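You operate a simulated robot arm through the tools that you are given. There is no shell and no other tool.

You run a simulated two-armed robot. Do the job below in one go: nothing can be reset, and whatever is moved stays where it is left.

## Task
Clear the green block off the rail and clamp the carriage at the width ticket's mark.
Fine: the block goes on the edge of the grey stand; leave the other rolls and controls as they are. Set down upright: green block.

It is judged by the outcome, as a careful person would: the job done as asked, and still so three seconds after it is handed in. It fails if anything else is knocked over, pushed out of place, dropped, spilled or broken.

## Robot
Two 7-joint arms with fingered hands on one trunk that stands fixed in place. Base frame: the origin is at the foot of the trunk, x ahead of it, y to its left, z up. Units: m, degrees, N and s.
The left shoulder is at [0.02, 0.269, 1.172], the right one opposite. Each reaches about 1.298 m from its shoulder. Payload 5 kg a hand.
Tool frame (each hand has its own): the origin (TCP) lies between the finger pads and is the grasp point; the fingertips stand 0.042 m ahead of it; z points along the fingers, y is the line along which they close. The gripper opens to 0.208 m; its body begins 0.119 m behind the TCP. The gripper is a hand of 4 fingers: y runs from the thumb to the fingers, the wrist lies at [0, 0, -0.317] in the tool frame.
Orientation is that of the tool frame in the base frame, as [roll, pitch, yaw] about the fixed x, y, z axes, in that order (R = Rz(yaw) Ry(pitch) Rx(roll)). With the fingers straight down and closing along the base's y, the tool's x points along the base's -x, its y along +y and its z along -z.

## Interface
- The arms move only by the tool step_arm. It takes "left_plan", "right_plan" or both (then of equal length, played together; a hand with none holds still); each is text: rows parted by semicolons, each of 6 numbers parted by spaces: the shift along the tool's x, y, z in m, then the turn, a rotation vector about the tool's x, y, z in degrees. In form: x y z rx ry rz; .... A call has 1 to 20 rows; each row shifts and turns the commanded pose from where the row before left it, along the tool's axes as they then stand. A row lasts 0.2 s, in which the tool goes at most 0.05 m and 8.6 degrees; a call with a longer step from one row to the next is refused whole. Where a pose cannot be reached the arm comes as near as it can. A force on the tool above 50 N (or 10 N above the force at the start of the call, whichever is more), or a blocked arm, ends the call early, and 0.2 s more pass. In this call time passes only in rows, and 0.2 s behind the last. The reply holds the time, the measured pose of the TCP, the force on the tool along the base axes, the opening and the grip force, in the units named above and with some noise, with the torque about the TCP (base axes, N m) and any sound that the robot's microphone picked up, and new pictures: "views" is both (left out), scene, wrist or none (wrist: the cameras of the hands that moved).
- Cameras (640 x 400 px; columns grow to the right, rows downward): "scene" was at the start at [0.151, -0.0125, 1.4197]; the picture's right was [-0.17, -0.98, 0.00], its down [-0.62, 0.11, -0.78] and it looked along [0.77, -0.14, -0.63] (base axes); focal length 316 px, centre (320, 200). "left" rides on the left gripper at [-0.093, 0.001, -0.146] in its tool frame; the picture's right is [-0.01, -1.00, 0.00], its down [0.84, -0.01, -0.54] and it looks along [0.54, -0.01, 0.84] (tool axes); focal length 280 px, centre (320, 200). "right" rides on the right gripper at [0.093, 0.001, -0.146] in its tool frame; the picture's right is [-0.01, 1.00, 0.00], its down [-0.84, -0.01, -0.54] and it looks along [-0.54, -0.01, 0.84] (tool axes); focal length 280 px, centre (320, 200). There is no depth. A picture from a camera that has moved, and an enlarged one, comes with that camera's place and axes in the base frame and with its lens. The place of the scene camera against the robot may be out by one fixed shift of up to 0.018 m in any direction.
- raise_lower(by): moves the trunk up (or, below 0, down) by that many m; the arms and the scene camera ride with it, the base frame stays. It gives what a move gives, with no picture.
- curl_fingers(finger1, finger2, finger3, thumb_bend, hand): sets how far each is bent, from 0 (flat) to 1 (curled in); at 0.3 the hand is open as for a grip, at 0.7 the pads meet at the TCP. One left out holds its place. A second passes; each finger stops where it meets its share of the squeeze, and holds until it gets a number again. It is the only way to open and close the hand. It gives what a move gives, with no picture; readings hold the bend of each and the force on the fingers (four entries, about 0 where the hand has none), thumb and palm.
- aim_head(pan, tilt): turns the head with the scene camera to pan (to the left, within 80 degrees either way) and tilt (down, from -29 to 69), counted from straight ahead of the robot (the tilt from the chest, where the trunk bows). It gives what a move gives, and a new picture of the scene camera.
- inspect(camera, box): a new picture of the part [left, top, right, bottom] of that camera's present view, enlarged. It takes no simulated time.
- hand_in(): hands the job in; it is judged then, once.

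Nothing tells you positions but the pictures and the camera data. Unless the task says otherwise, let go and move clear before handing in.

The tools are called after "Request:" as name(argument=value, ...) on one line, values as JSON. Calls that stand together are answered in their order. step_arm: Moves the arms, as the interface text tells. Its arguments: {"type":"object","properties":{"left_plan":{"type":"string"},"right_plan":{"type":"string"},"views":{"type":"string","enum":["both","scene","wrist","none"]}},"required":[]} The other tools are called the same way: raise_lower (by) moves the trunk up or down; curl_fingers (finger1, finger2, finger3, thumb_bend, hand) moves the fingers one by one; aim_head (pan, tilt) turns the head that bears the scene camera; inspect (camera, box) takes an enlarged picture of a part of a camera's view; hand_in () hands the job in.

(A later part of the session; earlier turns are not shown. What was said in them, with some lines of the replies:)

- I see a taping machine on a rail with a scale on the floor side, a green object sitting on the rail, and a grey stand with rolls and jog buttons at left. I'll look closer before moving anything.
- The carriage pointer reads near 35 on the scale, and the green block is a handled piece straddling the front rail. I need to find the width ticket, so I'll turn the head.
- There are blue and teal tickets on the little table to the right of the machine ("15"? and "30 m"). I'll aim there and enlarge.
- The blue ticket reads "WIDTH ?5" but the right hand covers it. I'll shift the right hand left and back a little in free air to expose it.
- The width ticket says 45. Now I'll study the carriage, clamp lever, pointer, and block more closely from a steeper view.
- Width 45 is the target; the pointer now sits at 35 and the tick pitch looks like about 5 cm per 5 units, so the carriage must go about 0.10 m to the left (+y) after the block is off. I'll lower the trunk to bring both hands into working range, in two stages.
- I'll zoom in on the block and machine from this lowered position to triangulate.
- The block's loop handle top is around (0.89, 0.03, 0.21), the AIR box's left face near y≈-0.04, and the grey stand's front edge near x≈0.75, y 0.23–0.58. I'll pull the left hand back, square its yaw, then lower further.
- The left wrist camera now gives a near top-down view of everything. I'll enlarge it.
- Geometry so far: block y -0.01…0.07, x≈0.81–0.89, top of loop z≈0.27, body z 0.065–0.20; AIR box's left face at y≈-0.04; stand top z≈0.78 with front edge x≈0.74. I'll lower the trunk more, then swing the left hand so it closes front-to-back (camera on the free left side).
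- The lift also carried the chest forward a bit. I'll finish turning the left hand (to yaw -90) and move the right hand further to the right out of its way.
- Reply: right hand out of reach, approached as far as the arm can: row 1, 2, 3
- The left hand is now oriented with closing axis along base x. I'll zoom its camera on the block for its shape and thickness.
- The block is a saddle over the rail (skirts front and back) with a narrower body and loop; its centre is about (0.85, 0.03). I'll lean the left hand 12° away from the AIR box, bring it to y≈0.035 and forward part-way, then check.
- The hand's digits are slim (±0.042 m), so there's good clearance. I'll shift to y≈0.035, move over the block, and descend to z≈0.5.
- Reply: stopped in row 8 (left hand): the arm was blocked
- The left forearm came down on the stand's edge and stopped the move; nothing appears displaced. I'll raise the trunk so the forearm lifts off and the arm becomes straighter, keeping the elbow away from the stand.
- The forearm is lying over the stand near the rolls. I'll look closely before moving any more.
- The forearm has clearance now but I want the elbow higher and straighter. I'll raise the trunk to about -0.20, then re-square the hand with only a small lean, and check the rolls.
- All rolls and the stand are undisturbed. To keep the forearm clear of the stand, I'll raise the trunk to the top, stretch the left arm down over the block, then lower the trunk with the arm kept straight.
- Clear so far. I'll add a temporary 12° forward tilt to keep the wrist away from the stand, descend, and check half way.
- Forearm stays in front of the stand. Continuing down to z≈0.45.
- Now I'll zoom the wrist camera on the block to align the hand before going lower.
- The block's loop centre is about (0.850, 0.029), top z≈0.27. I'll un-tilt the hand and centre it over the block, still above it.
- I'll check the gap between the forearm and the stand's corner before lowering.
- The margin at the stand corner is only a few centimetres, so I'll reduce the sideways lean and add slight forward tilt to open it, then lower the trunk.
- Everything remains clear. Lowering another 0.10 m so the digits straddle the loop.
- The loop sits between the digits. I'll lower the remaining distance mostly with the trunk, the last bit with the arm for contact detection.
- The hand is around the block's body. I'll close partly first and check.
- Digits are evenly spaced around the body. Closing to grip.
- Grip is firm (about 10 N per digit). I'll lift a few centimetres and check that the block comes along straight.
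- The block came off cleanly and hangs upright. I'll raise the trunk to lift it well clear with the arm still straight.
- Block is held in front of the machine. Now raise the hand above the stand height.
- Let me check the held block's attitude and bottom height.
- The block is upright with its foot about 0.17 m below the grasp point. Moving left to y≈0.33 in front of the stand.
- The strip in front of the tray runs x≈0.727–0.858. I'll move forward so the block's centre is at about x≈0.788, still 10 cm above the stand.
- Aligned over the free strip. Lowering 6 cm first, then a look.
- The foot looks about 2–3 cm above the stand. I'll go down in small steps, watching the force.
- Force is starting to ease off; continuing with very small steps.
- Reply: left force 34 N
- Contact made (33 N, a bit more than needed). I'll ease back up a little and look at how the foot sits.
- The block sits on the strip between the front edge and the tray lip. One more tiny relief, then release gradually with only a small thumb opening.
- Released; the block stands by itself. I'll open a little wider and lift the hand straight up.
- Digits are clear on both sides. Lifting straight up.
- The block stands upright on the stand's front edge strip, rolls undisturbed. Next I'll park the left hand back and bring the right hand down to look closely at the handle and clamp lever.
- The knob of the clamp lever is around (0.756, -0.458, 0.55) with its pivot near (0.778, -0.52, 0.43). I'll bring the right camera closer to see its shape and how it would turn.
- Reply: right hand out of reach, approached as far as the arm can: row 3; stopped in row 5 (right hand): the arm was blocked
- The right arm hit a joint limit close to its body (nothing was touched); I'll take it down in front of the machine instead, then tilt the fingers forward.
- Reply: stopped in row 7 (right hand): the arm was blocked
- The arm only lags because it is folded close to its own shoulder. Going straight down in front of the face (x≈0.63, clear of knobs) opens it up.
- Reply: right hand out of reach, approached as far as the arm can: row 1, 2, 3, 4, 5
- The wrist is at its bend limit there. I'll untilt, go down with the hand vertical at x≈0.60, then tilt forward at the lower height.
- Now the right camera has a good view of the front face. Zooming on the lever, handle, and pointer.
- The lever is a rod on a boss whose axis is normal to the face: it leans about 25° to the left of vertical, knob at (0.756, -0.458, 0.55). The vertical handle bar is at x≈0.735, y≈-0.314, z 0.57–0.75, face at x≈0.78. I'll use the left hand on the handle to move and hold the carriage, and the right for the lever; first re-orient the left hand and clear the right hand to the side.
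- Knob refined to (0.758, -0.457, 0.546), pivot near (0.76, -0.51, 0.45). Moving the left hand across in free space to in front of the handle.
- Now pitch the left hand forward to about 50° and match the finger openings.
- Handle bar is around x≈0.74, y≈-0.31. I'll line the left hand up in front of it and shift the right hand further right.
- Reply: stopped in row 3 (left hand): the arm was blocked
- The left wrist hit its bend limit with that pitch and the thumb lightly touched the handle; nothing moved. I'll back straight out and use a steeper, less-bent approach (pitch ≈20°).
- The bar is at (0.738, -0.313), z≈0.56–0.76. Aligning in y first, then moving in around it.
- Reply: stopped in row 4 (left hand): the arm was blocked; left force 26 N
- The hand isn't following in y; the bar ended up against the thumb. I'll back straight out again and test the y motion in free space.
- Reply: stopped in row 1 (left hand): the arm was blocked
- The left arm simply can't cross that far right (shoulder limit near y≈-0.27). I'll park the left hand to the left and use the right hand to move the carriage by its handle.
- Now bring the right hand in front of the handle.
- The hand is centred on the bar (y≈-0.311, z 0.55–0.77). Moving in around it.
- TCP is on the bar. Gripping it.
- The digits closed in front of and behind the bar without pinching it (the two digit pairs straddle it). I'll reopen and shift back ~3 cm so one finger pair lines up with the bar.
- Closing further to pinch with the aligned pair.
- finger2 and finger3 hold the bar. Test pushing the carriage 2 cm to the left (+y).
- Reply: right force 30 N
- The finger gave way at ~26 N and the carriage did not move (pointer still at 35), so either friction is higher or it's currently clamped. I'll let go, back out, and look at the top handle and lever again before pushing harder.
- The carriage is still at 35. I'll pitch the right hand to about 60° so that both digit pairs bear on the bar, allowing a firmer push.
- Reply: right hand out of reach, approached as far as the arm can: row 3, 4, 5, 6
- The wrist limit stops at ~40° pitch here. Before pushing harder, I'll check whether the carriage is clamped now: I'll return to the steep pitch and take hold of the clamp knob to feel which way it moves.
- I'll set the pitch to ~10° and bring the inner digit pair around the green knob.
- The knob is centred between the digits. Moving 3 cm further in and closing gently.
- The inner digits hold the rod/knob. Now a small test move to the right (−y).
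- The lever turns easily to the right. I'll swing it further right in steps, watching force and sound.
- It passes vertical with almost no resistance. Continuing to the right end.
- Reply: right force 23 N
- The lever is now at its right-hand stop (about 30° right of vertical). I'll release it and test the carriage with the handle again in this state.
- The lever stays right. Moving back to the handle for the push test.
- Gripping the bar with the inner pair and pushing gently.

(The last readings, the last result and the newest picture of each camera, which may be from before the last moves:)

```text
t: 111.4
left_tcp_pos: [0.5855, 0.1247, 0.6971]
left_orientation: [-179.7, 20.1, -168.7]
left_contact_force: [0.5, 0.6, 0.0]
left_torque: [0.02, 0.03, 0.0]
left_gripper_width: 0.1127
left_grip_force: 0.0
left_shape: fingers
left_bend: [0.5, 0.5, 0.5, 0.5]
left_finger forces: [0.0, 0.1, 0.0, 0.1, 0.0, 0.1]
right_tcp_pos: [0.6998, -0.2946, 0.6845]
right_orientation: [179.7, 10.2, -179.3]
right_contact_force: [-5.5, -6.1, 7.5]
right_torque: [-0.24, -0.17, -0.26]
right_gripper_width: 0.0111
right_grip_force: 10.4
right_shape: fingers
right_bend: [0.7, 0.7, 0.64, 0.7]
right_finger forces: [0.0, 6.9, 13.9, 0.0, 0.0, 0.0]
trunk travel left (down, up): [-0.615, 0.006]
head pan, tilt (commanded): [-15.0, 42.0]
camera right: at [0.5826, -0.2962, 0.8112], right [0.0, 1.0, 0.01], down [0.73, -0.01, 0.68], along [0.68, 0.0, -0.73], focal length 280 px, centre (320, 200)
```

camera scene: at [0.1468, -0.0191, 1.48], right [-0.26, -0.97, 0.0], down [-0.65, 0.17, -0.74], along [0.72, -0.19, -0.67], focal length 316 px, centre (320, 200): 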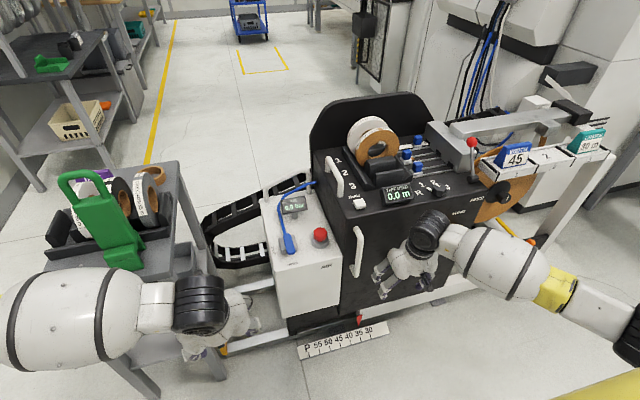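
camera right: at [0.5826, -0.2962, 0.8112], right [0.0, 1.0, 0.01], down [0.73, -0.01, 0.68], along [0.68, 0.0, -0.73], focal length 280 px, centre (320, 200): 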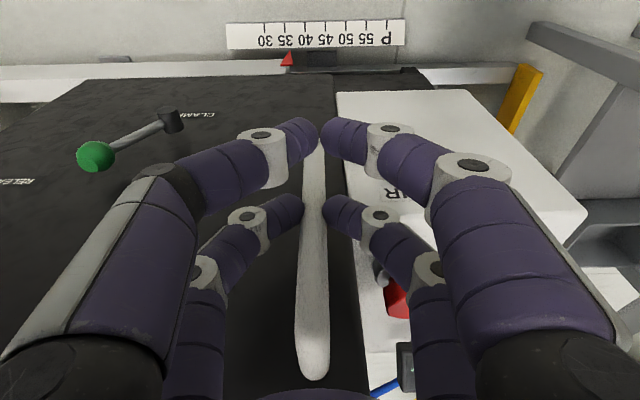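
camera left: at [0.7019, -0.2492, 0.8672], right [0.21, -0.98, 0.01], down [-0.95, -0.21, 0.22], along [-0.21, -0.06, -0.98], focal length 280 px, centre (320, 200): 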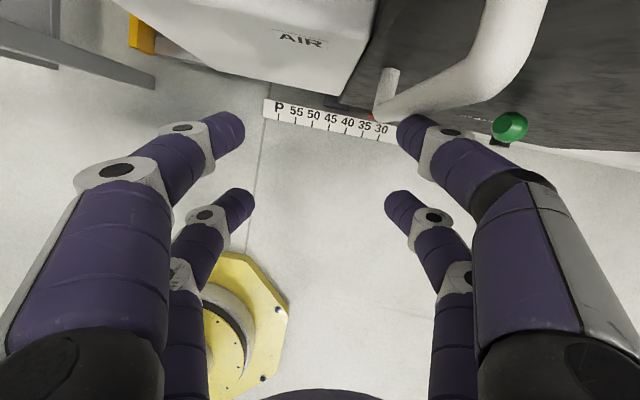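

The carriage now moves (about 10–14 N): so lever right = released, lever left = clamped. I'll slide it on toward 45 in small steps.

Request:
step_arm(right_plan="0 0.008 0 0 0 0; 0 0.008 0 0 0 0; 0 0.008 0 0 0 0; 0 0.008 0 0 0 0; 0 0.008 0 0 0 0; 0 0.008 0 0 0 0; 0 0.008 0 0 0 0; 0 0.008 0 0 0 0", views="both")

Request:
inspect(camera="right", box=[200, 0, 420, 90])

Request:
inspect(camera="scene", box=[270, 280, 430, 380])

```text
t: 113.2
left_tcp_pos: [0.5858, 0.1258, 0.6967]
left_orientation: [-179.6, 20.1, -168.7]
left_contact_force: [0.0, -1.1, 0.7]
left_torque: [0.0, 0.02, -0.03]
left_gripper_width: 0.1129
left_grip_force: 0.1
left_shape: fingers
left_bend: [0.5, 0.5, 0.5, 0.5]
left_finger forces: [0.0, 0.1, 0.0, 0.1, 0.0, 0.0]
right_tcp_pos: [0.6999, -0.2263, 0.6853]
right_orientation: [179.6, 10.1, -179.1]
right_contact_force: [-3.2, 5.6, 6.6]
right_torque: [0.2, -0.16, 0.23]
right_gripper_width: 0.0111
right_grip_force: 10.5
right_shape: fingers
right_bend: [0.7, 0.67, 0.67, 0.7]
right_finger forces: [0.0, 13.4, 7.5, 0.1, 0.0, 0.1]
trunk travel left (down, up): [-0.615, 0.006]
head pan, tilt (commanded): [-15.0, 42.0]
camera scene: at [0.1458, -0.0185, 1.4802], right [-0.26, -0.97, 0.0], down [-0.65, 0.17, -0.74], along [0.72, -0.19, -0.67], focal length 316 px, centre (320, 200)
camera right: at [0.5811, -0.2288, 0.8111], right [0.0, 1.0, 0.01], down [0.73, 0.0, 0.68], along [0.68, 0.01, -0.73], focal length 280 px, centre (320, 200)
```

scene: 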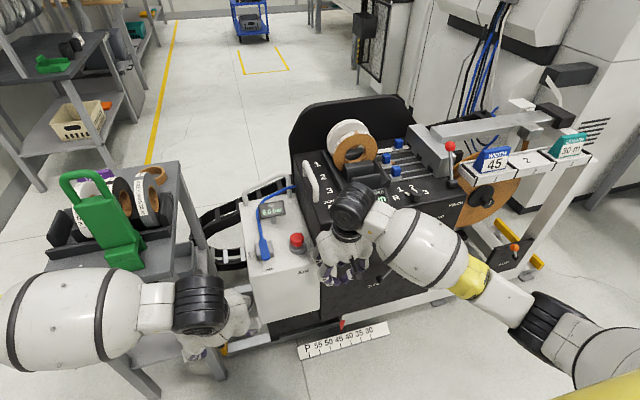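
right: 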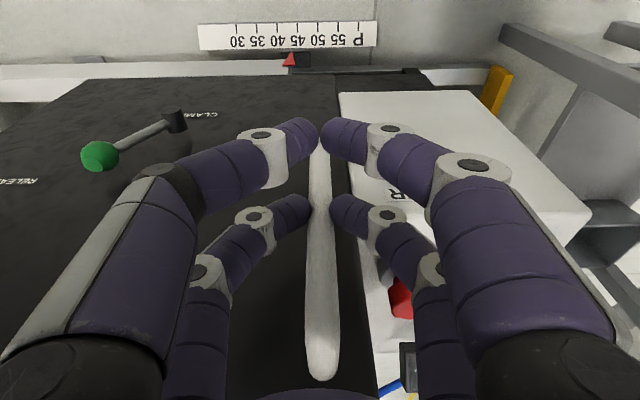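

```text
2.91 times, centred on (310, 45) of right
camera zoom: at [0.5811, -0.2288, 0.8111], right [0.0, 1.0, 0.01], down [0.73, 0.0, 0.68], along [0.68, 0.01, -0.73], focal length 816 px, centre (349, 651)
```

zoom: 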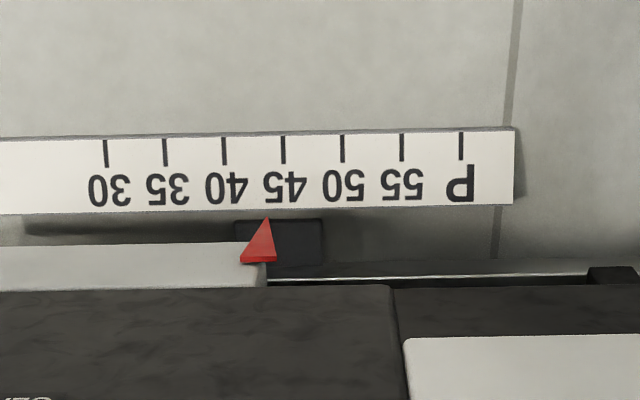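

```text
4.00 times, centred on (350, 330) of scene
camera zoom: at [0.1458, -0.0185, 1.4802], right [-0.26, -0.97, 0.0], down [-0.65, 0.17, -0.74], along [0.72, -0.19, -0.67], focal length 1262 px, centre (200, -320)
```

zoom: 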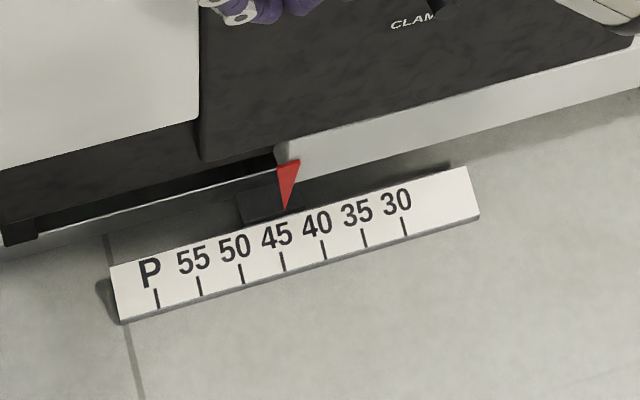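

Pointer now reads about 43.4. I'll let things settle, then creep the last ~16 mm.

Request:
step_arm(right_plan="0 0.005 0 0 0 0; 0 0.005 0 0 0 0; 0 0 0 0 0 0; 0 0 0 0 0 0", views="wrist")

Request:
inspect(camera="right", box=[220, 0, 380, 90])

Request:
inspect(camera="scene", box=[290, 300, 410, 375])

```text
t: 114.2
left_tcp_pos: [0.5849, 0.125, 0.6977]
left_orientation: [-179.5, 20.0, -168.5]
left_contact_force: [1.0, 0.2, 0.0]
left_torque: [0.02, 0.04, -0.01]
left_gripper_width: 0.1127
left_grip_force: 0.0
left_shape: fingers
left_bend: [0.5, 0.5, 0.5, 0.5]
left_finger forces: [0.0, 0.0, 0.1, 0.1, 0.0, 0.0]
right_tcp_pos: [0.6995, -0.2222, 0.6847]
right_orientation: [179.8, 10.1, -179.3]
right_contact_force: [-9.5, -2.2, 6.1]
right_torque: [-0.05, -0.02, -0.1]
right_gripper_width: 0.0111
right_grip_force: 11.2
right_shape: fingers
right_bend: [0.7, 0.68, 0.66, 0.7]
right_finger forces: [0.1, 10.1, 12.2, 0.0, 0.0, 0.1]
trunk travel left (down, up): [-0.615, 0.006]
head pan, tilt (commanded): [-15.0, 42.0]
camera right: at [0.5813, -0.2217, 0.811], right [0.0, 1.0, 0.01], down [0.73, -0.01, 0.68], along [0.68, 0.0, -0.73], focal length 280 px, centre (320, 200)
```

right: 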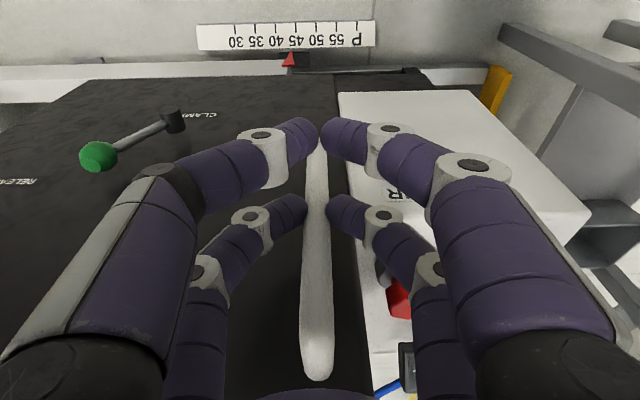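

```text
4.00 times, centred on (300, 45) of right
camera zoom: at [0.5813, -0.2217, 0.811], right [0.0, 1.0, 0.01], down [0.73, -0.01, 0.68], along [0.68, 0.0, -0.73], focal length 1122 px, centre (400, 820)
```

zoom: 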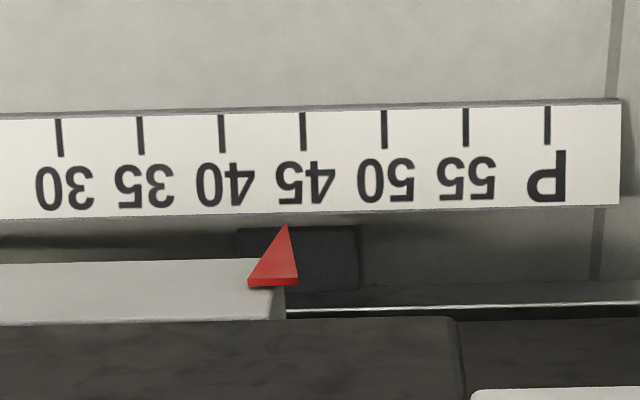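

```text
5.33 times, centred on (350, 338) of scene
camera zoom: at [0.1456, -0.0191, 1.4802], right [-0.26, -0.97, 0.0], down [-0.65, 0.17, -0.74], along [0.72, -0.19, -0.67], focal length 1683 px, centre (160, -533)
```

zoom: 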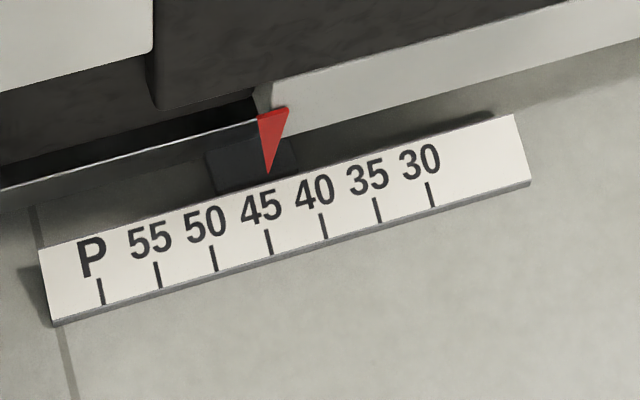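

Pointer reads about 43.9 (≈11–12 mm short, after correcting for parallax). Creeping further.

Request:
step_arm(right_plan="0 0.004 0 0 0 0; 0 0.004 0 0 0 0; 0 0.003 0 0 0 0; 0 0 0 0 0 0; 0 0 0 0 0 0", views="none")

Request:
inspect(camera="right", box=[220, 0, 380, 90])

Request:
inspect(camera="scene", box=[290, 300, 410, 375])

```text
t: 115.4
left_tcp_pos: [0.5848, 0.1253, 0.6973]
left_orientation: [-179.6, 20.1, -168.7]
left_contact_force: [0.0, -0.1, 0.1]
left_torque: [0.0, 0.04, -0.02]
left_gripper_width: 0.1127
left_grip_force: 0.0
left_shape: fingers
left_bend: [0.5, 0.5, 0.5, 0.5]
left_finger forces: [0.0, 0.1, 0.0, 0.1, 0.1, 0.0]
right_tcp_pos: [0.6982, -0.2088, 0.6836]
right_orientation: [179.8, 10.0, -179.4]
right_contact_force: [-4.9, -0.8, 7.4]
right_torque: [0.0, -0.15, -0.05]
right_gripper_width: 0.0111
right_grip_force: 11.3
right_shape: fingers
right_bend: [0.7, 0.68, 0.67, 0.7]
right_finger forces: [0.0, 10.4, 11.2, 0.1, 0.0, 0.0]
trunk travel left (down, up): [-0.615, 0.006]
head pan, tilt (commanded): [-15.0, 42.0]
```

```text
4.00 times, centred on (300, 45) of right
camera zoom: at [0.5808, -0.2108, 0.8108], right [0.0, 1.0, 0.01], down [0.73, -0.01, 0.68], along [0.68, 0.0, -0.73], focal length 1122 px, centre (400, 820)
```

zoom: 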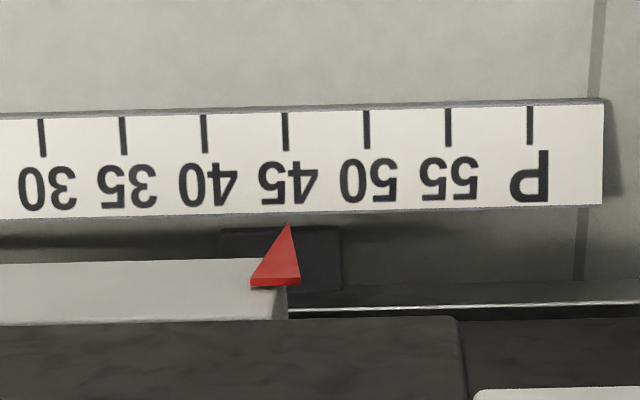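

```text
5.33 times, centred on (350, 338) of scene
camera zoom: at [0.1457, -0.0191, 1.4802], right [-0.26, -0.97, 0.0], down [-0.65, 0.17, -0.74], along [0.72, -0.19, -0.67], focal length 1683 px, centre (160, -533)
```

zoom: 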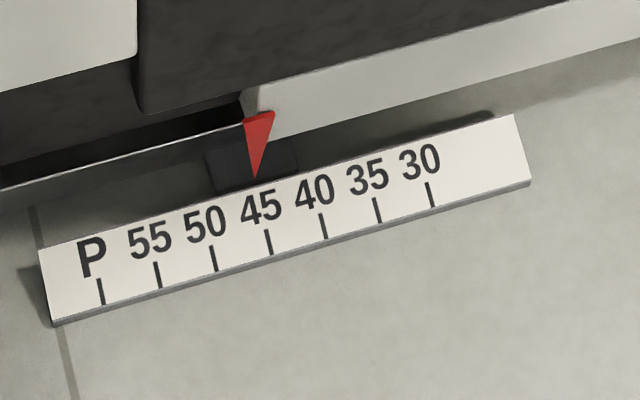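

The pointer is at 45 within about half a millimetre. Now releasing the bar carefully and backing out, then re-checking the pointer.

Request:
curl_fingers(hand="right", finger1=0.5, finger2=0.5, finger3=0.5, thumb_bend=0.5)

Request:
step_arm(right_plan="0.03 0 -0.005 0 0 0; 0.03 0 -0.005 0 0 0; 0.03 0 -0.005 0 0 0", views="both")

Request:
inspect(camera="right", box=[220, 10, 380, 110])

Request:
inspect(camera="scene", box=[290, 300, 410, 375])

```text
t: 116.4
left_tcp_pos: [0.5851, 0.1247, 0.6969]
left_orientation: [-179.6, 20.1, -168.7]
left_contact_force: [-0.9, -0.2, -0.1]
left_torque: [0.01, -0.02, 0.01]
left_gripper_width: 0.1129
left_grip_force: 0.0
left_shape: fingers
left_bend: [0.5, 0.5, 0.5, 0.5]
left_finger forces: [0.0, 0.1, 0.0, 0.0, 0.1, 0.0]
right_tcp_pos: [0.6985, -0.2106, 0.6846]
right_orientation: [179.8, 10.1, -179.4]
right_contact_force: [0.2, -0.2, 0.2]
right_torque: [-0.01, -0.01, 0.01]
right_gripper_width: 0.1123
right_grip_force: 0.0
right_shape: fingers
right_bend: [0.5, 0.5, 0.5, 0.5]
right_finger forces: [0.0, 0.1, 0.1, 0.0, 0.0, 0.0]
trunk travel left (down, up): [-0.615, 0.006]
head pan, tilt (commanded): [-15.0, 42.0]
```

```text
t: 117.2
left_tcp_pos: [0.5853, 0.1254, 0.6963]
left_orientation: [-179.6, 20.0, -168.8]
left_contact_force: [-0.2, -0.3, -0.1]
left_torque: [0.0, 0.02, 0.02]
left_gripper_width: 0.1127
left_grip_force: 0.0
left_shape: fingers
left_bend: [0.5, 0.5, 0.5, 0.5]
left_finger forces: [0.0, 0.0, 0.1, 0.1, 0.1, 0.0]
right_tcp_pos: [0.607, -0.209, 0.6843]
right_orientation: [179.8, 10.0, -179.3]
right_contact_force: [0.1, 0.7, 0.3]
right_torque: [-0.03, 0.04, 0.03]
right_gripper_width: 0.1126
right_grip_force: 0.0
right_shape: fingers
right_bend: [0.5, 0.5, 0.5, 0.5]
right_finger forces: [0.1, 0.0, 0.0, 0.0, 0.1, 0.1]
trunk travel left (down, up): [-0.615, 0.006]
head pan, tilt (commanded): [-15.0, 42.0]
camera scene: at [0.1467, -0.0191, 1.4801], right [-0.26, -0.97, 0.0], down [-0.65, 0.17, -0.74], along [0.72, -0.19, -0.67], focal length 316 px, centre (320, 200)
camera right: at [0.4894, -0.2099, 0.8106], right [0.0, 1.0, 0.01], down [0.74, -0.01, 0.68], along [0.68, 0.0, -0.74], focal length 280 px, centre (320, 200)
```

scene: 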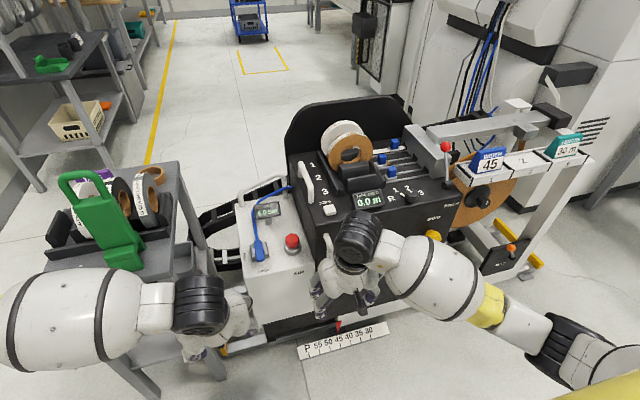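
right: 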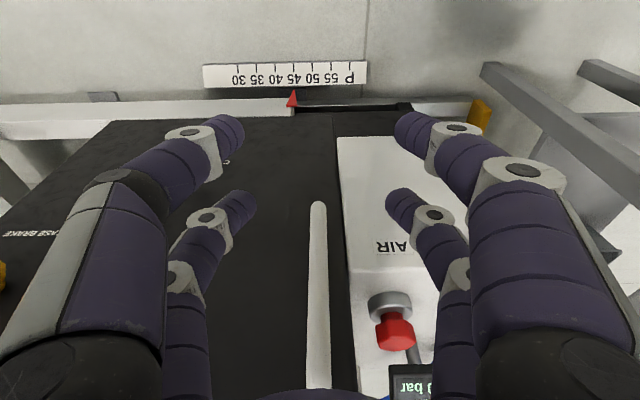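

```text
4.00 times, centred on (300, 60) of right
camera zoom: at [0.4894, -0.2099, 0.8106], right [0.0, 1.0, 0.01], down [0.74, -0.01, 0.68], along [0.68, 0.0, -0.74], focal length 1122 px, centre (400, 760)
```

zoom: 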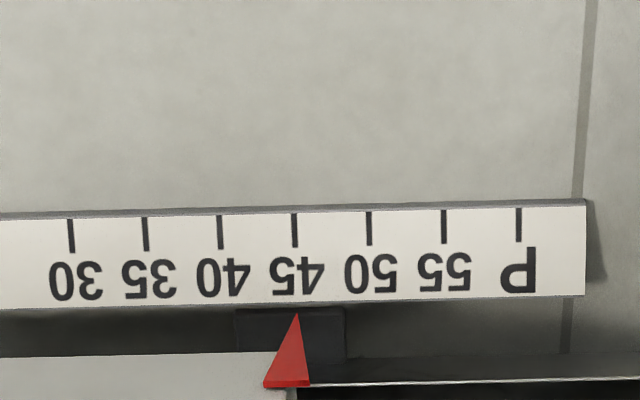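

```text
5.33 times, centred on (350, 338) of scene
camera zoom: at [0.1467, -0.0191, 1.4801], right [-0.26, -0.97, 0.0], down [-0.65, 0.17, -0.74], along [0.72, -0.19, -0.67], focal length 1683 px, centre (160, -533)
```

zoom: 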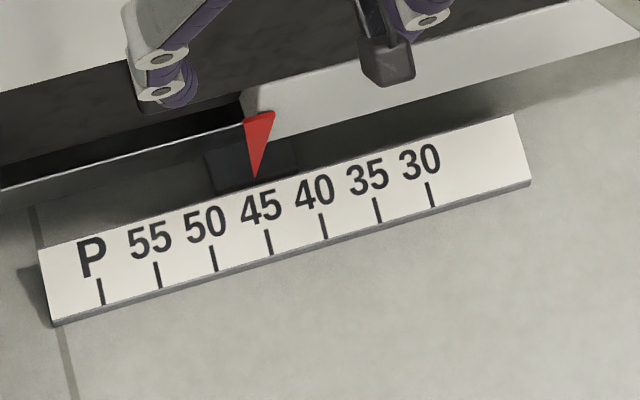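

Pointer unchanged at 45. Now to the clamp knob (currently leaning right, near y≈-0.456).

Request:
step_arm(right_plan="0.0003 -0.0353 0.0181 0 0 0; 0.0003 -0.0353 0.0181 0 0 0; 0.0003 -0.0353 0.0181 0 0 0; 0.0003 -0.0353 0.0181 0 0 0; 0.0003 -0.0353 0.0181 0 0 0; 0.0003 -0.0353 0.0181 0 0 0; 0.0003 -0.0353 0.0181 0 0 0", views="wrist")

```text
t: 118.8
left_tcp_pos: [0.585, 0.124, 0.6967]
left_orientation: [-179.6, 20.1, -168.7]
left_contact_force: [-0.7, -0.2, -0.2]
left_torque: [-0.02, 0.0, 0.03]
left_gripper_width: 0.1127
left_grip_force: 0.1
left_shape: fingers
left_bend: [0.5, 0.5, 0.5, 0.5]
left_finger forces: [0.1, 0.1, 0.0, 0.1, 0.1, 0.1]
right_tcp_pos: [0.6341, -0.4596, 0.5574]
right_orientation: [179.8, 10.1, -179.4]
right_contact_force: [0.5, -0.8, -0.3]
right_torque: [0.01, 0.01, -0.03]
right_gripper_width: 0.1128
right_grip_force: 0.1
right_shape: fingers
right_bend: [0.5, 0.5, 0.5, 0.5]
right_finger forces: [0.0, 0.1, 0.0, 0.0, 0.1, 0.0]
trunk travel left (down, up): [-0.615, 0.006]
head pan, tilt (commanded): [-15.0, 42.0]
camera right: at [0.5147, -0.4603, 0.6834], right [0.0, 1.0, 0.01], down [0.73, -0.01, 0.68], along [0.68, 0.0, -0.73], focal length 280 px, centre (320, 200)
```

right: 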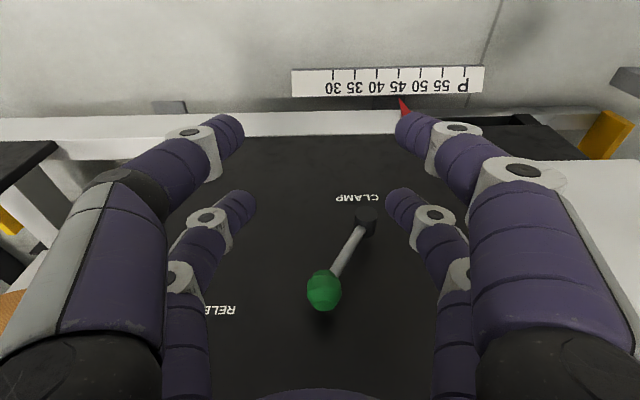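

Centred on the knob. Moving in around it.

Request:
step_arm(right_plan="-0.0278 0.001 0.0066 0 0 0; -0.0278 0.001 0.0066 0 0 0; -0.0278 0.001 0.0066 0 0 0", views="wrist")

Request:
curl_fingers(hand="right", finger1=0.55, finger2=0.68, finger3=0.68, thumb_bend=0.55)

Request:
inspect(camera="right", box=[160, 20, 480, 340])

```text
t: 119.6
left_tcp_pos: [0.5853, 0.125, 0.6968]
left_orientation: [-179.6, 20.1, -168.6]
left_contact_force: [0.2, 0.4, -0.4]
left_torque: [-0.06, 0.0, 0.0]
left_gripper_width: 0.1131
left_grip_force: 0.0
left_shape: fingers
left_bend: [0.5, 0.5, 0.5, 0.5]
left_finger forces: [0.0, 0.0, 0.0, 0.1, 0.0, 0.1]
right_tcp_pos: [0.7166, -0.4547, 0.5519]
right_orientation: [179.7, 10.1, -179.4]
right_contact_force: [-0.9, 0.1, 0.4]
right_torque: [0.04, -0.09, 0.03]
right_gripper_width: 0.1129
right_grip_force: 0.0
right_shape: fingers
right_bend: [0.5, 0.5, 0.5, 0.5]
right_finger forces: [0.0, 0.0, 0.0, 0.1, 0.1, 0.0]
trunk travel left (down, up): [-0.615, 0.006]
head pan, tilt (commanded): [-15.0, 42.0]
camera right: at [0.6, -0.4545, 0.6783], right [0.0, 1.0, 0.01], down [0.74, -0.01, 0.68], along [0.68, 0.0, -0.74], focal length 280 px, centre (320, 200)
```

right: 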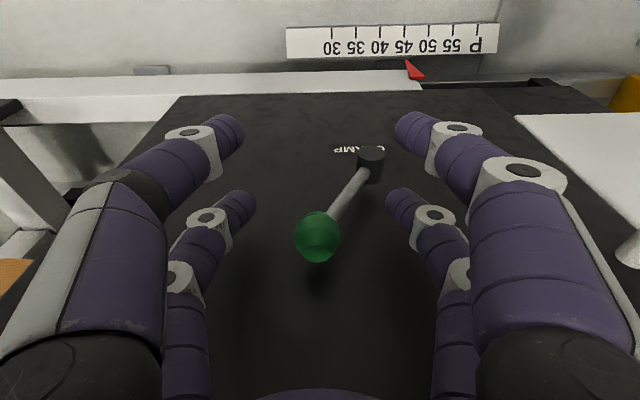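

```text
t: 120.6
left_tcp_pos: [0.5853, 0.1251, 0.6967]
left_orientation: [-179.7, 20.2, -168.6]
left_contact_force: [-0.4, 0.8, 0.6]
left_torque: [0.01, -0.03, -0.01]
left_gripper_width: 0.1128
left_grip_force: 0.0
left_shape: fingers
left_bend: [0.5, 0.5, 0.5, 0.5]
left_finger forces: [0.0, 0.0, 0.1, 0.0, 0.0, 0.0]
right_tcp_pos: [0.7168, -0.4536, 0.5516]
right_orientation: [179.8, 10.0, -179.5]
right_contact_force: [-1.4, 4.4, -1.8]
right_torque: [0.16, 0.09, 0.19]
right_gripper_width: 0.0871
right_grip_force: 3.5
right_shape: fingers
right_bend: [0.55, 0.64, 0.67, 0.55]
right_finger forces: [0.0, 5.1, 2.1, 0.0, 0.0, 0.0]
trunk travel left (down, up): [-0.615, 0.006]
head pan, tilt (commanded): [-15.0, 42.0]
```

```text
1.25 times, centred on (320, 180) of right
camera zoom: at [0.6, -0.4544, 0.6779], right [0.0, 1.0, 0.01], down [0.74, -0.01, 0.68], along [0.68, 0.0, -0.74], focal length 350 px, centre (320, 225)
```

zoom: 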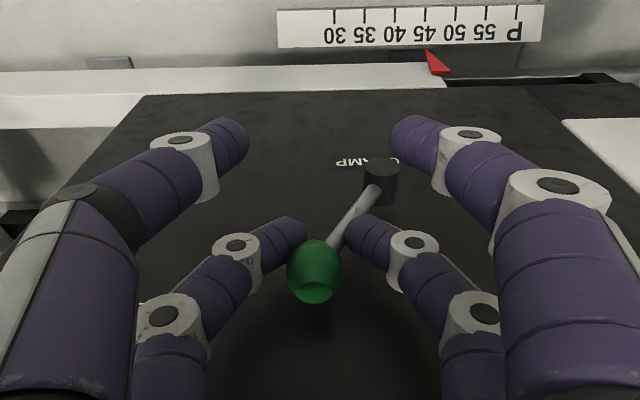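

Holding the knob. Swinging it slowly to the left.

Request:
step_arm(right_plan="0 0.01 -0.003 0 0 0; 0 0.01 -0.002 0 0 0; 0 0.01 -0.001 0 0 0; 0 0.01 0 0 0 0; 0 0.01 0 0 0 0", views="wrist")

Request:
inspect(camera="scene", box=[290, 300, 410, 375])

```text
t: 121.8
left_tcp_pos: [0.5854, 0.1265, 0.697]
left_orientation: [-179.6, 20.0, -168.6]
left_contact_force: [-0.8, -0.4, -0.2]
left_torque: [0.01, -0.04, 0.0]
left_gripper_width: 0.1127
left_grip_force: 0.0
left_shape: fingers
left_bend: [0.5, 0.5, 0.5, 0.5]
left_finger forces: [0.1, 0.1, 0.0, 0.1, 0.0, 0.0]
right_tcp_pos: [0.715, -0.4044, 0.5585]
right_orientation: [179.8, 10.1, -179.3]
right_contact_force: [-0.3, -0.5, 0.5]
right_torque: [0.01, 0.03, -0.03]
right_gripper_width: 0.087
right_grip_force: 0.1
right_shape: fingers
right_bend: [0.55, 0.68, 0.68, 0.55]
right_finger forces: [0.1, 0.0, 0.4, 0.0, 0.0, 0.1]
trunk travel left (down, up): [-0.615, 0.006]
head pan, tilt (commanded): [-15.0, 42.0]
camera right: at [0.5976, -0.4049, 0.6848], right [0.0, 1.0, 0.01], down [0.73, -0.01, 0.68], along [0.68, 0.0, -0.73], focal length 280 px, centre (320, 200)
```

right: 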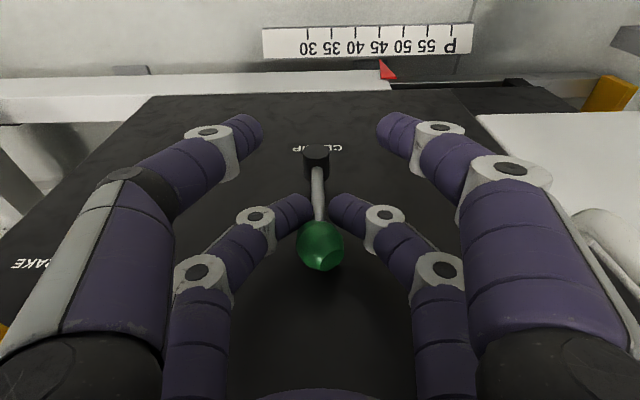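

```text
5.33 times, centred on (350, 338) of scene
camera zoom: at [0.1463, -0.0191, 1.4801], right [-0.26, -0.97, 0.0], down [-0.65, 0.17, -0.74], along [0.72, -0.19, -0.67], focal length 1683 px, centre (160, -533)
```

zoom: 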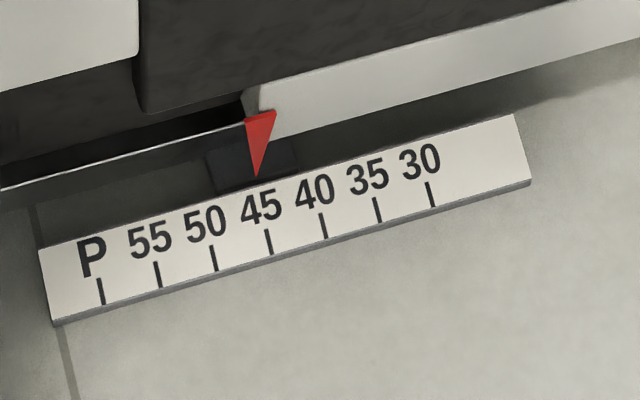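

Lever is vertical, pointer still about 45. Continuing to the left stop.

Request:
step_arm(right_plan="0 0.01 0.001 0 0 0; 0 0.01 0.002 0 0 0; 0 0.01 0.003 0 0 0", views="none")

Request:
step_arm(right_plan="0 0.008 0.002 0 0 0; 0 0.006 0.002 0 0 0", views="wrist")

Request:
inspect(camera="scene", box=[290, 300, 410, 375])

```text
t: 122.6
left_tcp_pos: [0.5855, 0.1245, 0.6967]
left_orientation: [-179.7, 20.2, -168.8]
left_contact_force: [-1.1, -0.7, 0.0]
left_torque: [0.01, 0.01, 0.01]
left_gripper_width: 0.1128
left_grip_force: 0.0
left_shape: fingers
left_bend: [0.5, 0.5, 0.5, 0.5]
left_finger forces: [0.1, 0.0, 0.0, 0.1, 0.0, 0.0]
right_tcp_pos: [0.7168, -0.3733, 0.5528]
right_orientation: [179.9, 10.1, -179.4]
right_contact_force: [-1.9, -0.5, -3.8]
right_torque: [-0.19, 0.16, 0.0]
right_gripper_width: 0.0869
right_grip_force: 3.6
right_shape: fingers
right_bend: [0.55, 0.67, 0.67, 0.55]
right_finger forces: [0.0, 5.1, 2.3, 0.1, 0.0, 0.0]
trunk travel left (down, up): [-0.615, 0.006]
head pan, tilt (commanded): [-15.0, 42.0]
```

```text
t: 123.2
left_tcp_pos: [0.5855, 0.1246, 0.6963]
left_orientation: [-179.6, 20.1, -168.7]
left_contact_force: [0.4, -0.1, 0.6]
left_torque: [0.0, 0.02, 0.02]
left_gripper_width: 0.1129
left_grip_force: 0.1
left_shape: fingers
left_bend: [0.5, 0.5, 0.5, 0.5]
left_finger forces: [0.1, 0.0, 0.1, 0.1, 0.0, 0.0]
right_tcp_pos: [0.7156, -0.3614, 0.5503]
right_orientation: [179.9, 10.2, -179.5]
right_contact_force: [-8.3, -8.3, 6.9]
right_torque: [-0.51, -0.03, -0.46]
right_gripper_width: 0.0867
right_grip_force: 8.5
right_shape: fingers
right_bend: [0.55, 0.67, 0.64, 0.55]
right_finger forces: [0.0, 2.4, 14.2, 0.0, 0.0, 0.0]
trunk travel left (down, up): [-0.615, 0.006]
head pan, tilt (commanded): [-15.0, 42.0]
camera right: at [0.5975, -0.3618, 0.677], right [0.01, 1.0, 0.0], down [0.73, -0.01, 0.68], along [0.68, 0.0, -0.73], focal length 280 px, centre (320, 200)
```

right: 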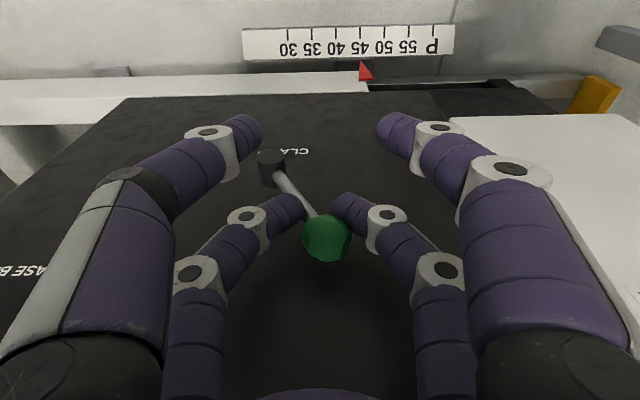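

```text
5.33 times, centred on (350, 338) of scene
camera zoom: at [0.1458, -0.0192, 1.4803], right [-0.26, -0.97, 0.0], down [-0.65, 0.17, -0.74], along [0.72, -0.19, -0.67], focal length 1683 px, centre (160, -533)
```

zoom: 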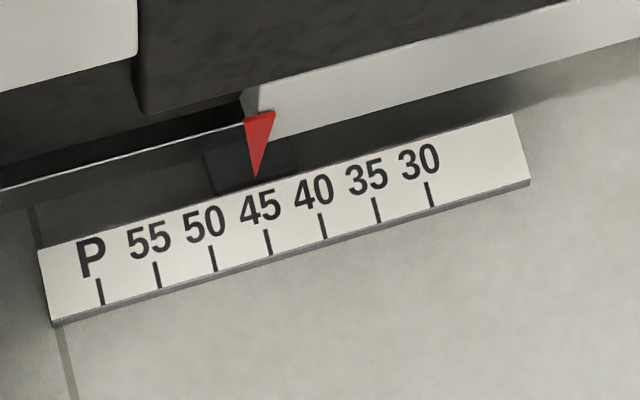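

The lever is back at the left stop (same angle as originally, when the carriage was held). A slight extra push confirms the stop, then I'll check the pointer.

Request:
step_arm(right_plan="0 0.006 0 0 0 0", views="none")

Request:
inspect(camera="right", box=[240, 10, 480, 260])

Request:
inspect(camera="scene", box=[290, 300, 410, 375])

```text
t: 123.6
left_tcp_pos: [0.5848, 0.1253, 0.6981]
left_orientation: [-179.6, 20.2, -168.7]
left_contact_force: [-0.4, 1.5, -0.3]
left_torque: [0.02, 0.0, 0.01]
left_gripper_width: 0.1131
left_grip_force: 0.0
left_shape: fingers
left_bend: [0.5, 0.5, 0.5, 0.5]
left_finger forces: [0.0, 0.0, 0.0, 0.0, 0.0, 0.1]
right_tcp_pos: [0.7167, -0.3572, 0.5501]
right_orientation: [179.8, 10.2, -179.5]
right_contact_force: [-14.1, -15.3, 18.3]
right_torque: [-0.85, -0.25, -0.87]
right_gripper_width: 0.0869
right_grip_force: 12.7
right_shape: fingers
right_bend: [0.55, 0.68, 0.62, 0.55]
right_finger forces: [0.1, 0.1, 25.7, 0.1, 0.0, 0.0]
trunk travel left (down, up): [-0.615, 0.006]
head pan, tilt (commanded): [-15.0, 42.0]
```

```text
1.60 times, centred on (360, 135) of right
camera zoom: at [0.5977, -0.3563, 0.6769], right [0.01, 1.0, 0.0], down [0.73, -0.01, 0.68], along [0.68, 0.0, -0.73], focal length 449 px, centre (256, 304)
```

zoom: 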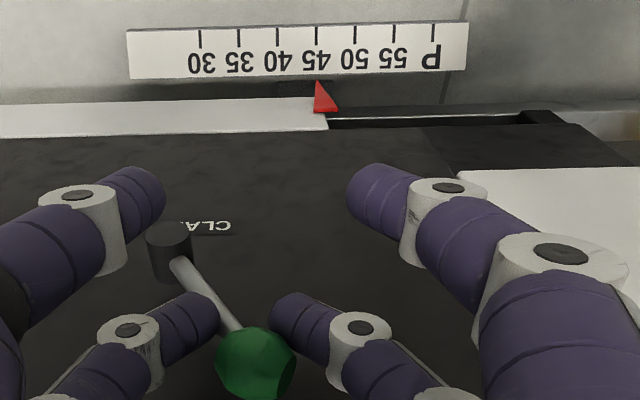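

```text
5.33 times, centred on (350, 338) of scene
camera zoom: at [0.1449, -0.0193, 1.4805], right [-0.26, -0.97, 0.0], down [-0.65, 0.17, -0.74], along [0.72, -0.19, -0.67], focal length 1683 px, centre (160, -533)
```

zoom: 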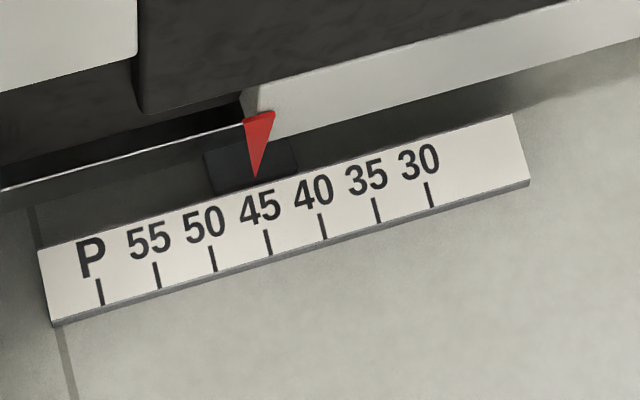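

Locked: 15 N on the lever doesn't shift it. Let me measure the pointer more precisely from the right camera.

Request:
inspect(camera="right", box=[300, 15, 420, 85])

```text
5.33 times, centred on (360, 50) of right
camera zoom: at [0.5977, -0.3563, 0.6769], right [0.01, 1.0, 0.0], down [0.73, -0.01, 0.68], along [0.68, 0.0, -0.73], focal length 1495 px, centre (107, 1000)
```

zoom: 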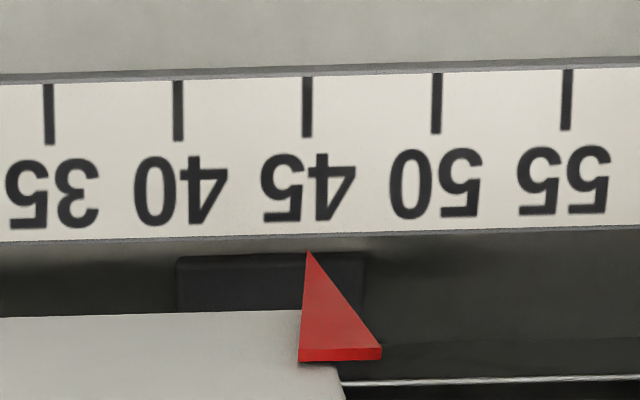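

Combining views, the pointer tip is within about 1 mm of the 45 tick. Releasing the lever and backing the right hand away.

Request:
curl_fingers(hand="right", finger1=0.48, finger2=0.48, finger3=0.48, thumb_bend=0.48)

Request:
step_arm(right_plan="0.03 0 -0.005 0 0 0; 0.03 0 -0.005 0 0 0; 0.03 0 -0.005 0 0 0; 0.03 0 -0.005 0 0 0", views="both")

Request:
inspect(camera="right", box=[220, 40, 420, 260])

Request:
inspect(camera="scene", box=[290, 300, 410, 375])

```text
t: 124.6
left_tcp_pos: [0.5846, 0.1265, 0.6972]
left_orientation: [-179.6, 20.1, -168.6]
left_contact_force: [-0.8, -0.1, 0.3]
left_torque: [-0.01, -0.03, 0.0]
left_gripper_width: 0.1128
left_grip_force: 0.2
left_shape: fingers
left_bend: [0.5, 0.5, 0.5, 0.5]
left_finger forces: [0.1, 0.0, 0.0, 0.0, 0.1, 0.1]
right_tcp_pos: [0.7159, -0.3545, 0.5497]
right_orientation: [179.8, 10.2, -179.4]
right_contact_force: [-0.4, -0.5, 1.1]
right_torque: [-0.01, 0.01, 0.01]
right_gripper_width: 0.123
right_grip_force: 0.1
right_shape: fingers
right_bend: [0.48, 0.48, 0.48, 0.48]
right_finger forces: [0.0, 0.1, 0.1, 0.0, 0.0, 0.0]
trunk travel left (down, up): [-0.615, 0.006]
head pan, tilt (commanded): [-15.0, 42.0]
```

```text
t: 125.6
left_tcp_pos: [0.5859, 0.1255, 0.6971]
left_orientation: [-179.6, 20.1, -168.7]
left_contact_force: [-0.5, 0.5, 0.0]
left_torque: [0.01, -0.01, -0.03]
left_gripper_width: 0.113
left_grip_force: 0.1
left_shape: fingers
left_bend: [0.5, 0.5, 0.5, 0.5]
left_finger forces: [0.1, 0.0, 0.0, 0.0, 0.0, 0.1]
right_tcp_pos: [0.5944, -0.3532, 0.5484]
right_orientation: [179.8, 10.1, -179.5]
right_contact_force: [0.7, -0.4, 0.2]
right_torque: [0.03, 0.08, -0.02]
right_gripper_width: 0.1233
right_grip_force: 0.0
right_shape: fingers
right_bend: [0.48, 0.48, 0.48, 0.48]
right_finger forces: [0.0, 0.1, 0.0, 0.0, 0.0, 0.1]
trunk travel left (down, up): [-0.615, 0.006]
head pan, tilt (commanded): [-15.0, 42.0]
camera scene: at [0.1462, -0.0194, 1.4802], right [-0.26, -0.97, 0.0], down [-0.65, 0.17, -0.74], along [0.72, -0.19, -0.67], focal length 316 px, centre (320, 200)
camera right: at [0.4756, -0.3547, 0.6747], right [0.0, 1.0, 0.01], down [0.73, -0.01, 0.68], along [0.68, 0.0, -0.73], focal length 280 px, centre (320, 200)
```

scene: 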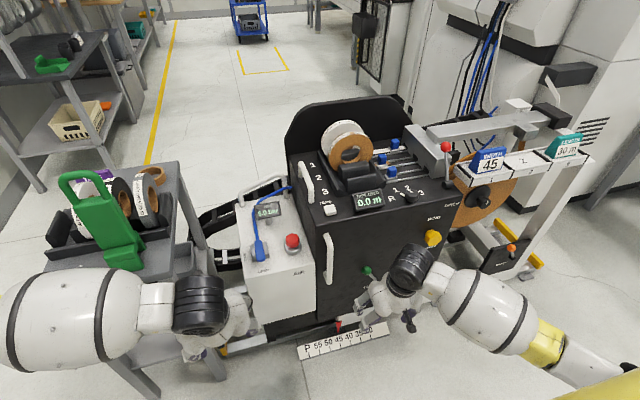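
right: 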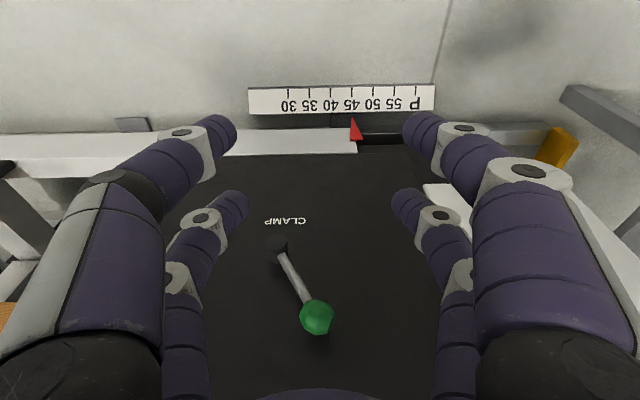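

```text
1.82 times, centred on (320, 150) of right
camera zoom: at [0.4756, -0.3547, 0.6747], right [0.0, 1.0, 0.01], down [0.73, -0.01, 0.68], along [0.68, 0.0, -0.73], focal length 510 px, centre (320, 291)
```

zoom: 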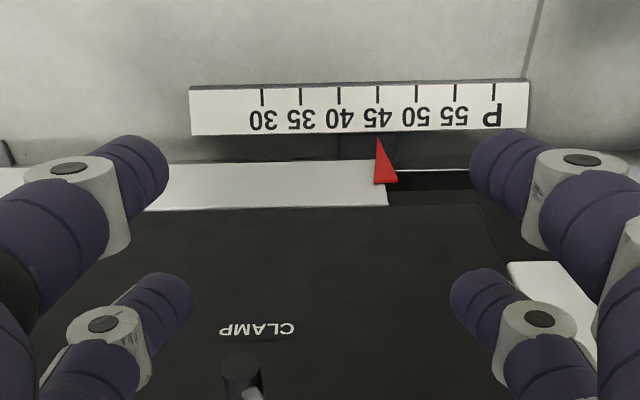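

```text
5.33 times, centred on (350, 338) of scene
camera zoom: at [0.1462, -0.0194, 1.4802], right [-0.26, -0.97, 0.0], down [-0.65, 0.17, -0.74], along [0.72, -0.19, -0.67], focal length 1683 px, centre (160, -533)
```

zoom: 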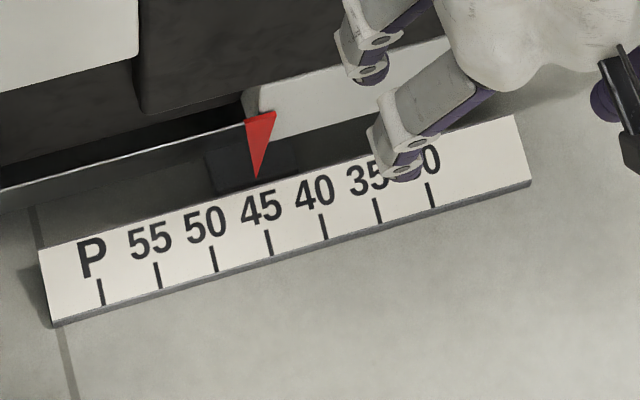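

The carriage sits at 45 with the clamp lever at its clamped (left) stop. Moving the right hand clear and checking the whole scene.

Request:
step_arm(right_plan="-0.0067 -0.0134 -0.0374 0 0 0; -0.0067 -0.0134 -0.0374 0 0 0; -0.0067 -0.0134 -0.0374 0 0 0; -0.0067 -0.0134 -0.0374 0 0 0; -0.0067 -0.0134 -0.0374 0 0 0", views="both")

Request:
inspect(camera="scene", box=[30, 150, 230, 300])

Request:
inspect(camera="scene", box=[230, 100, 600, 380])

Request:
inspect(camera="scene", box=[290, 300, 410, 375])

```text
t: 126.8
left_tcp_pos: [0.5863, 0.1256, 0.6966]
left_orientation: [-179.6, 20.0, -168.6]
left_contact_force: [0.0, 0.2, 0.2]
left_torque: [-0.01, -0.01, -0.03]
left_gripper_width: 0.1131
left_grip_force: 0.1
left_shape: fingers
left_bend: [0.5, 0.5, 0.5, 0.5]
left_finger forces: [0.0, 0.0, 0.0, 0.1, 0.0, 0.0]
right_tcp_pos: [0.5949, -0.421, 0.7377]
right_orientation: [179.9, 10.0, -179.3]
right_contact_force: [-0.2, 0.6, -0.6]
right_torque: [-0.05, -0.1, 0.02]
right_gripper_width: 0.1233
right_grip_force: 0.1
right_shape: fingers
right_bend: [0.48, 0.48, 0.48, 0.48]
right_finger forces: [0.1, 0.0, 0.1, 0.0, 0.0, 0.0]
trunk travel left (down, up): [-0.615, 0.006]
head pan, tilt (commanded): [-15.0, 42.0]
camera scene: at [0.1461, -0.0189, 1.4802], right [-0.26, -0.97, 0.0], down [-0.65, 0.17, -0.74], along [0.72, -0.19, -0.67], focal length 316 px, centre (320, 200)
camera right: at [0.477, -0.4234, 0.8655], right [0.0, 1.0, 0.01], down [0.74, -0.01, 0.68], along [0.68, 0.0, -0.74], focal length 280 px, centre (320, 200)
```

scene: 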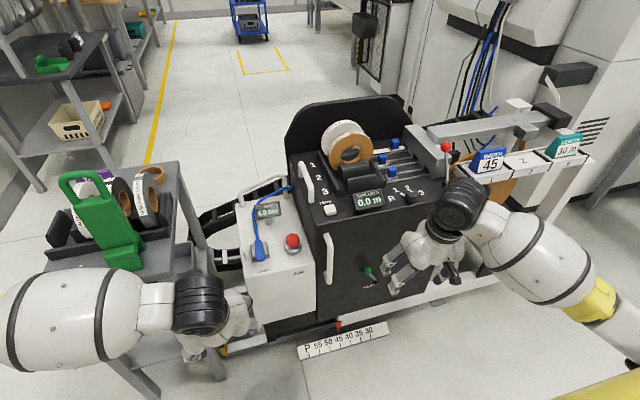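
right: 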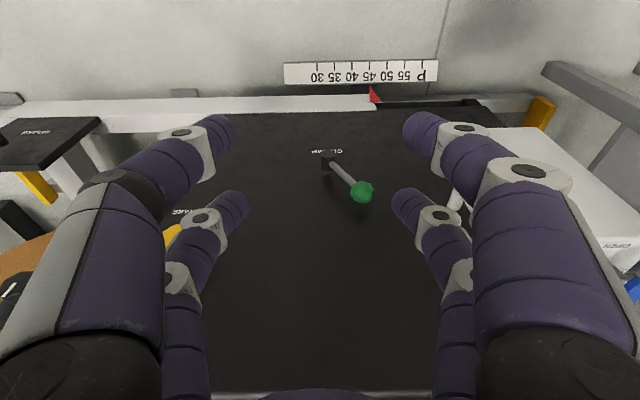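

```text
2.67 times, centred on (130, 225) of scene
camera zoom: at [0.1461, -0.0189, 1.4802], right [-0.26, -0.97, 0.0], down [-0.65, 0.17, -0.74], along [0.72, -0.19, -0.67], focal length 841 px, centre (827, 133)
```

zoom: 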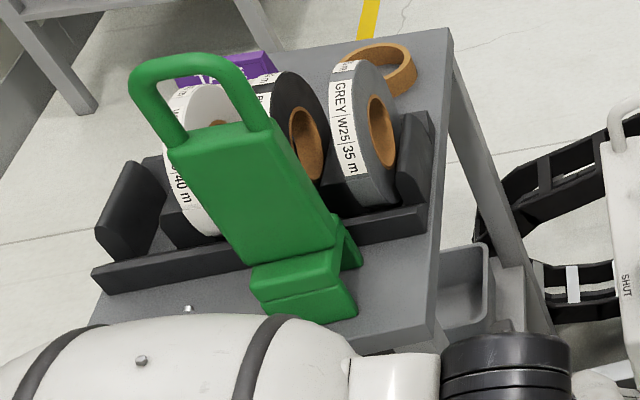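

```text
1.43 times, centred on (415, 240) of scene
camera zoom: at [0.1461, -0.0189, 1.4802], right [-0.26, -0.97, 0.0], down [-0.65, 0.17, -0.74], along [0.72, -0.19, -0.67], focal length 451 px, centre (184, 143)
```

zoom: 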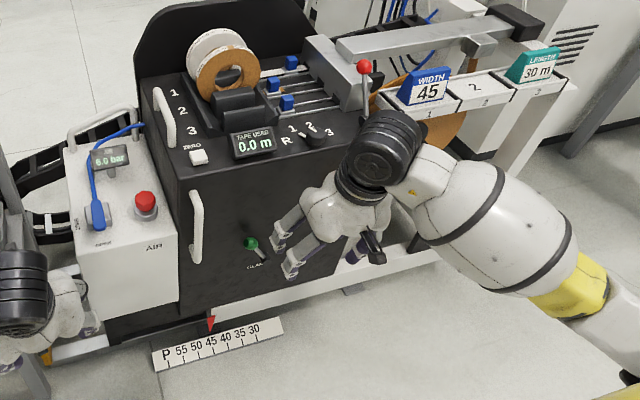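

```text
5.33 times, centred on (350, 338) of scene
camera zoom: at [0.1461, -0.0189, 1.4802], right [-0.26, -0.97, 0.0], down [-0.65, 0.17, -0.74], along [0.72, -0.19, -0.67], focal length 1683 px, centre (160, -533)
```

zoom: 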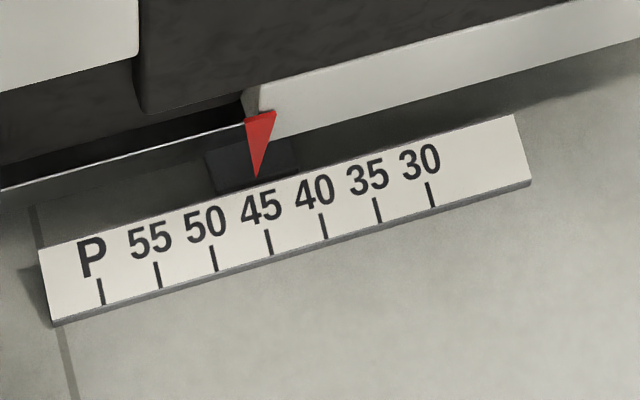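

The green block stands upright on the front edge of the grey stand, and the carriage pointer is at 45. The clamp lever is back at its left stop, where 24 N on the handle didn't move the carriage. The rolls, displays and other controls look unchanged and both hands are clear, so I'm handing in.

Request:
hand_in()

```text
The job is handed in.
```

The job is handed in: the green block is off the rail, and the carriage is clamped at 45, the mark on the width ticket.

- **Block:** it stands upright on the grey stand, in the strip between the front edge and the tape tray. It was standing on its own after I let go.
- **Carriage:** it started at 35 and was already clamped, so I released the clamp lever, slid it to 45 by its handle and clamped it again. By my measurement the pointer is within about 2 mm of the 45 tick.
- **Clamp:** the lever is back at its left stop. In that position at the start, about 24 N on the handle did not move the carriage. After re-clamping, about 15 N on the lever did not shift the pointer.
- **Other items:** the rolls, JOG buttons, air valve, brake and pinch controls look as they did at the start, and both hands are clear.

The left forearm pressed on the edge of the stand early on. It stopped there and I backed off. The left thumb later pressed the carriage handle twice, up to 23 N, while the carriage was still clamped. Nothing was displaced by either.
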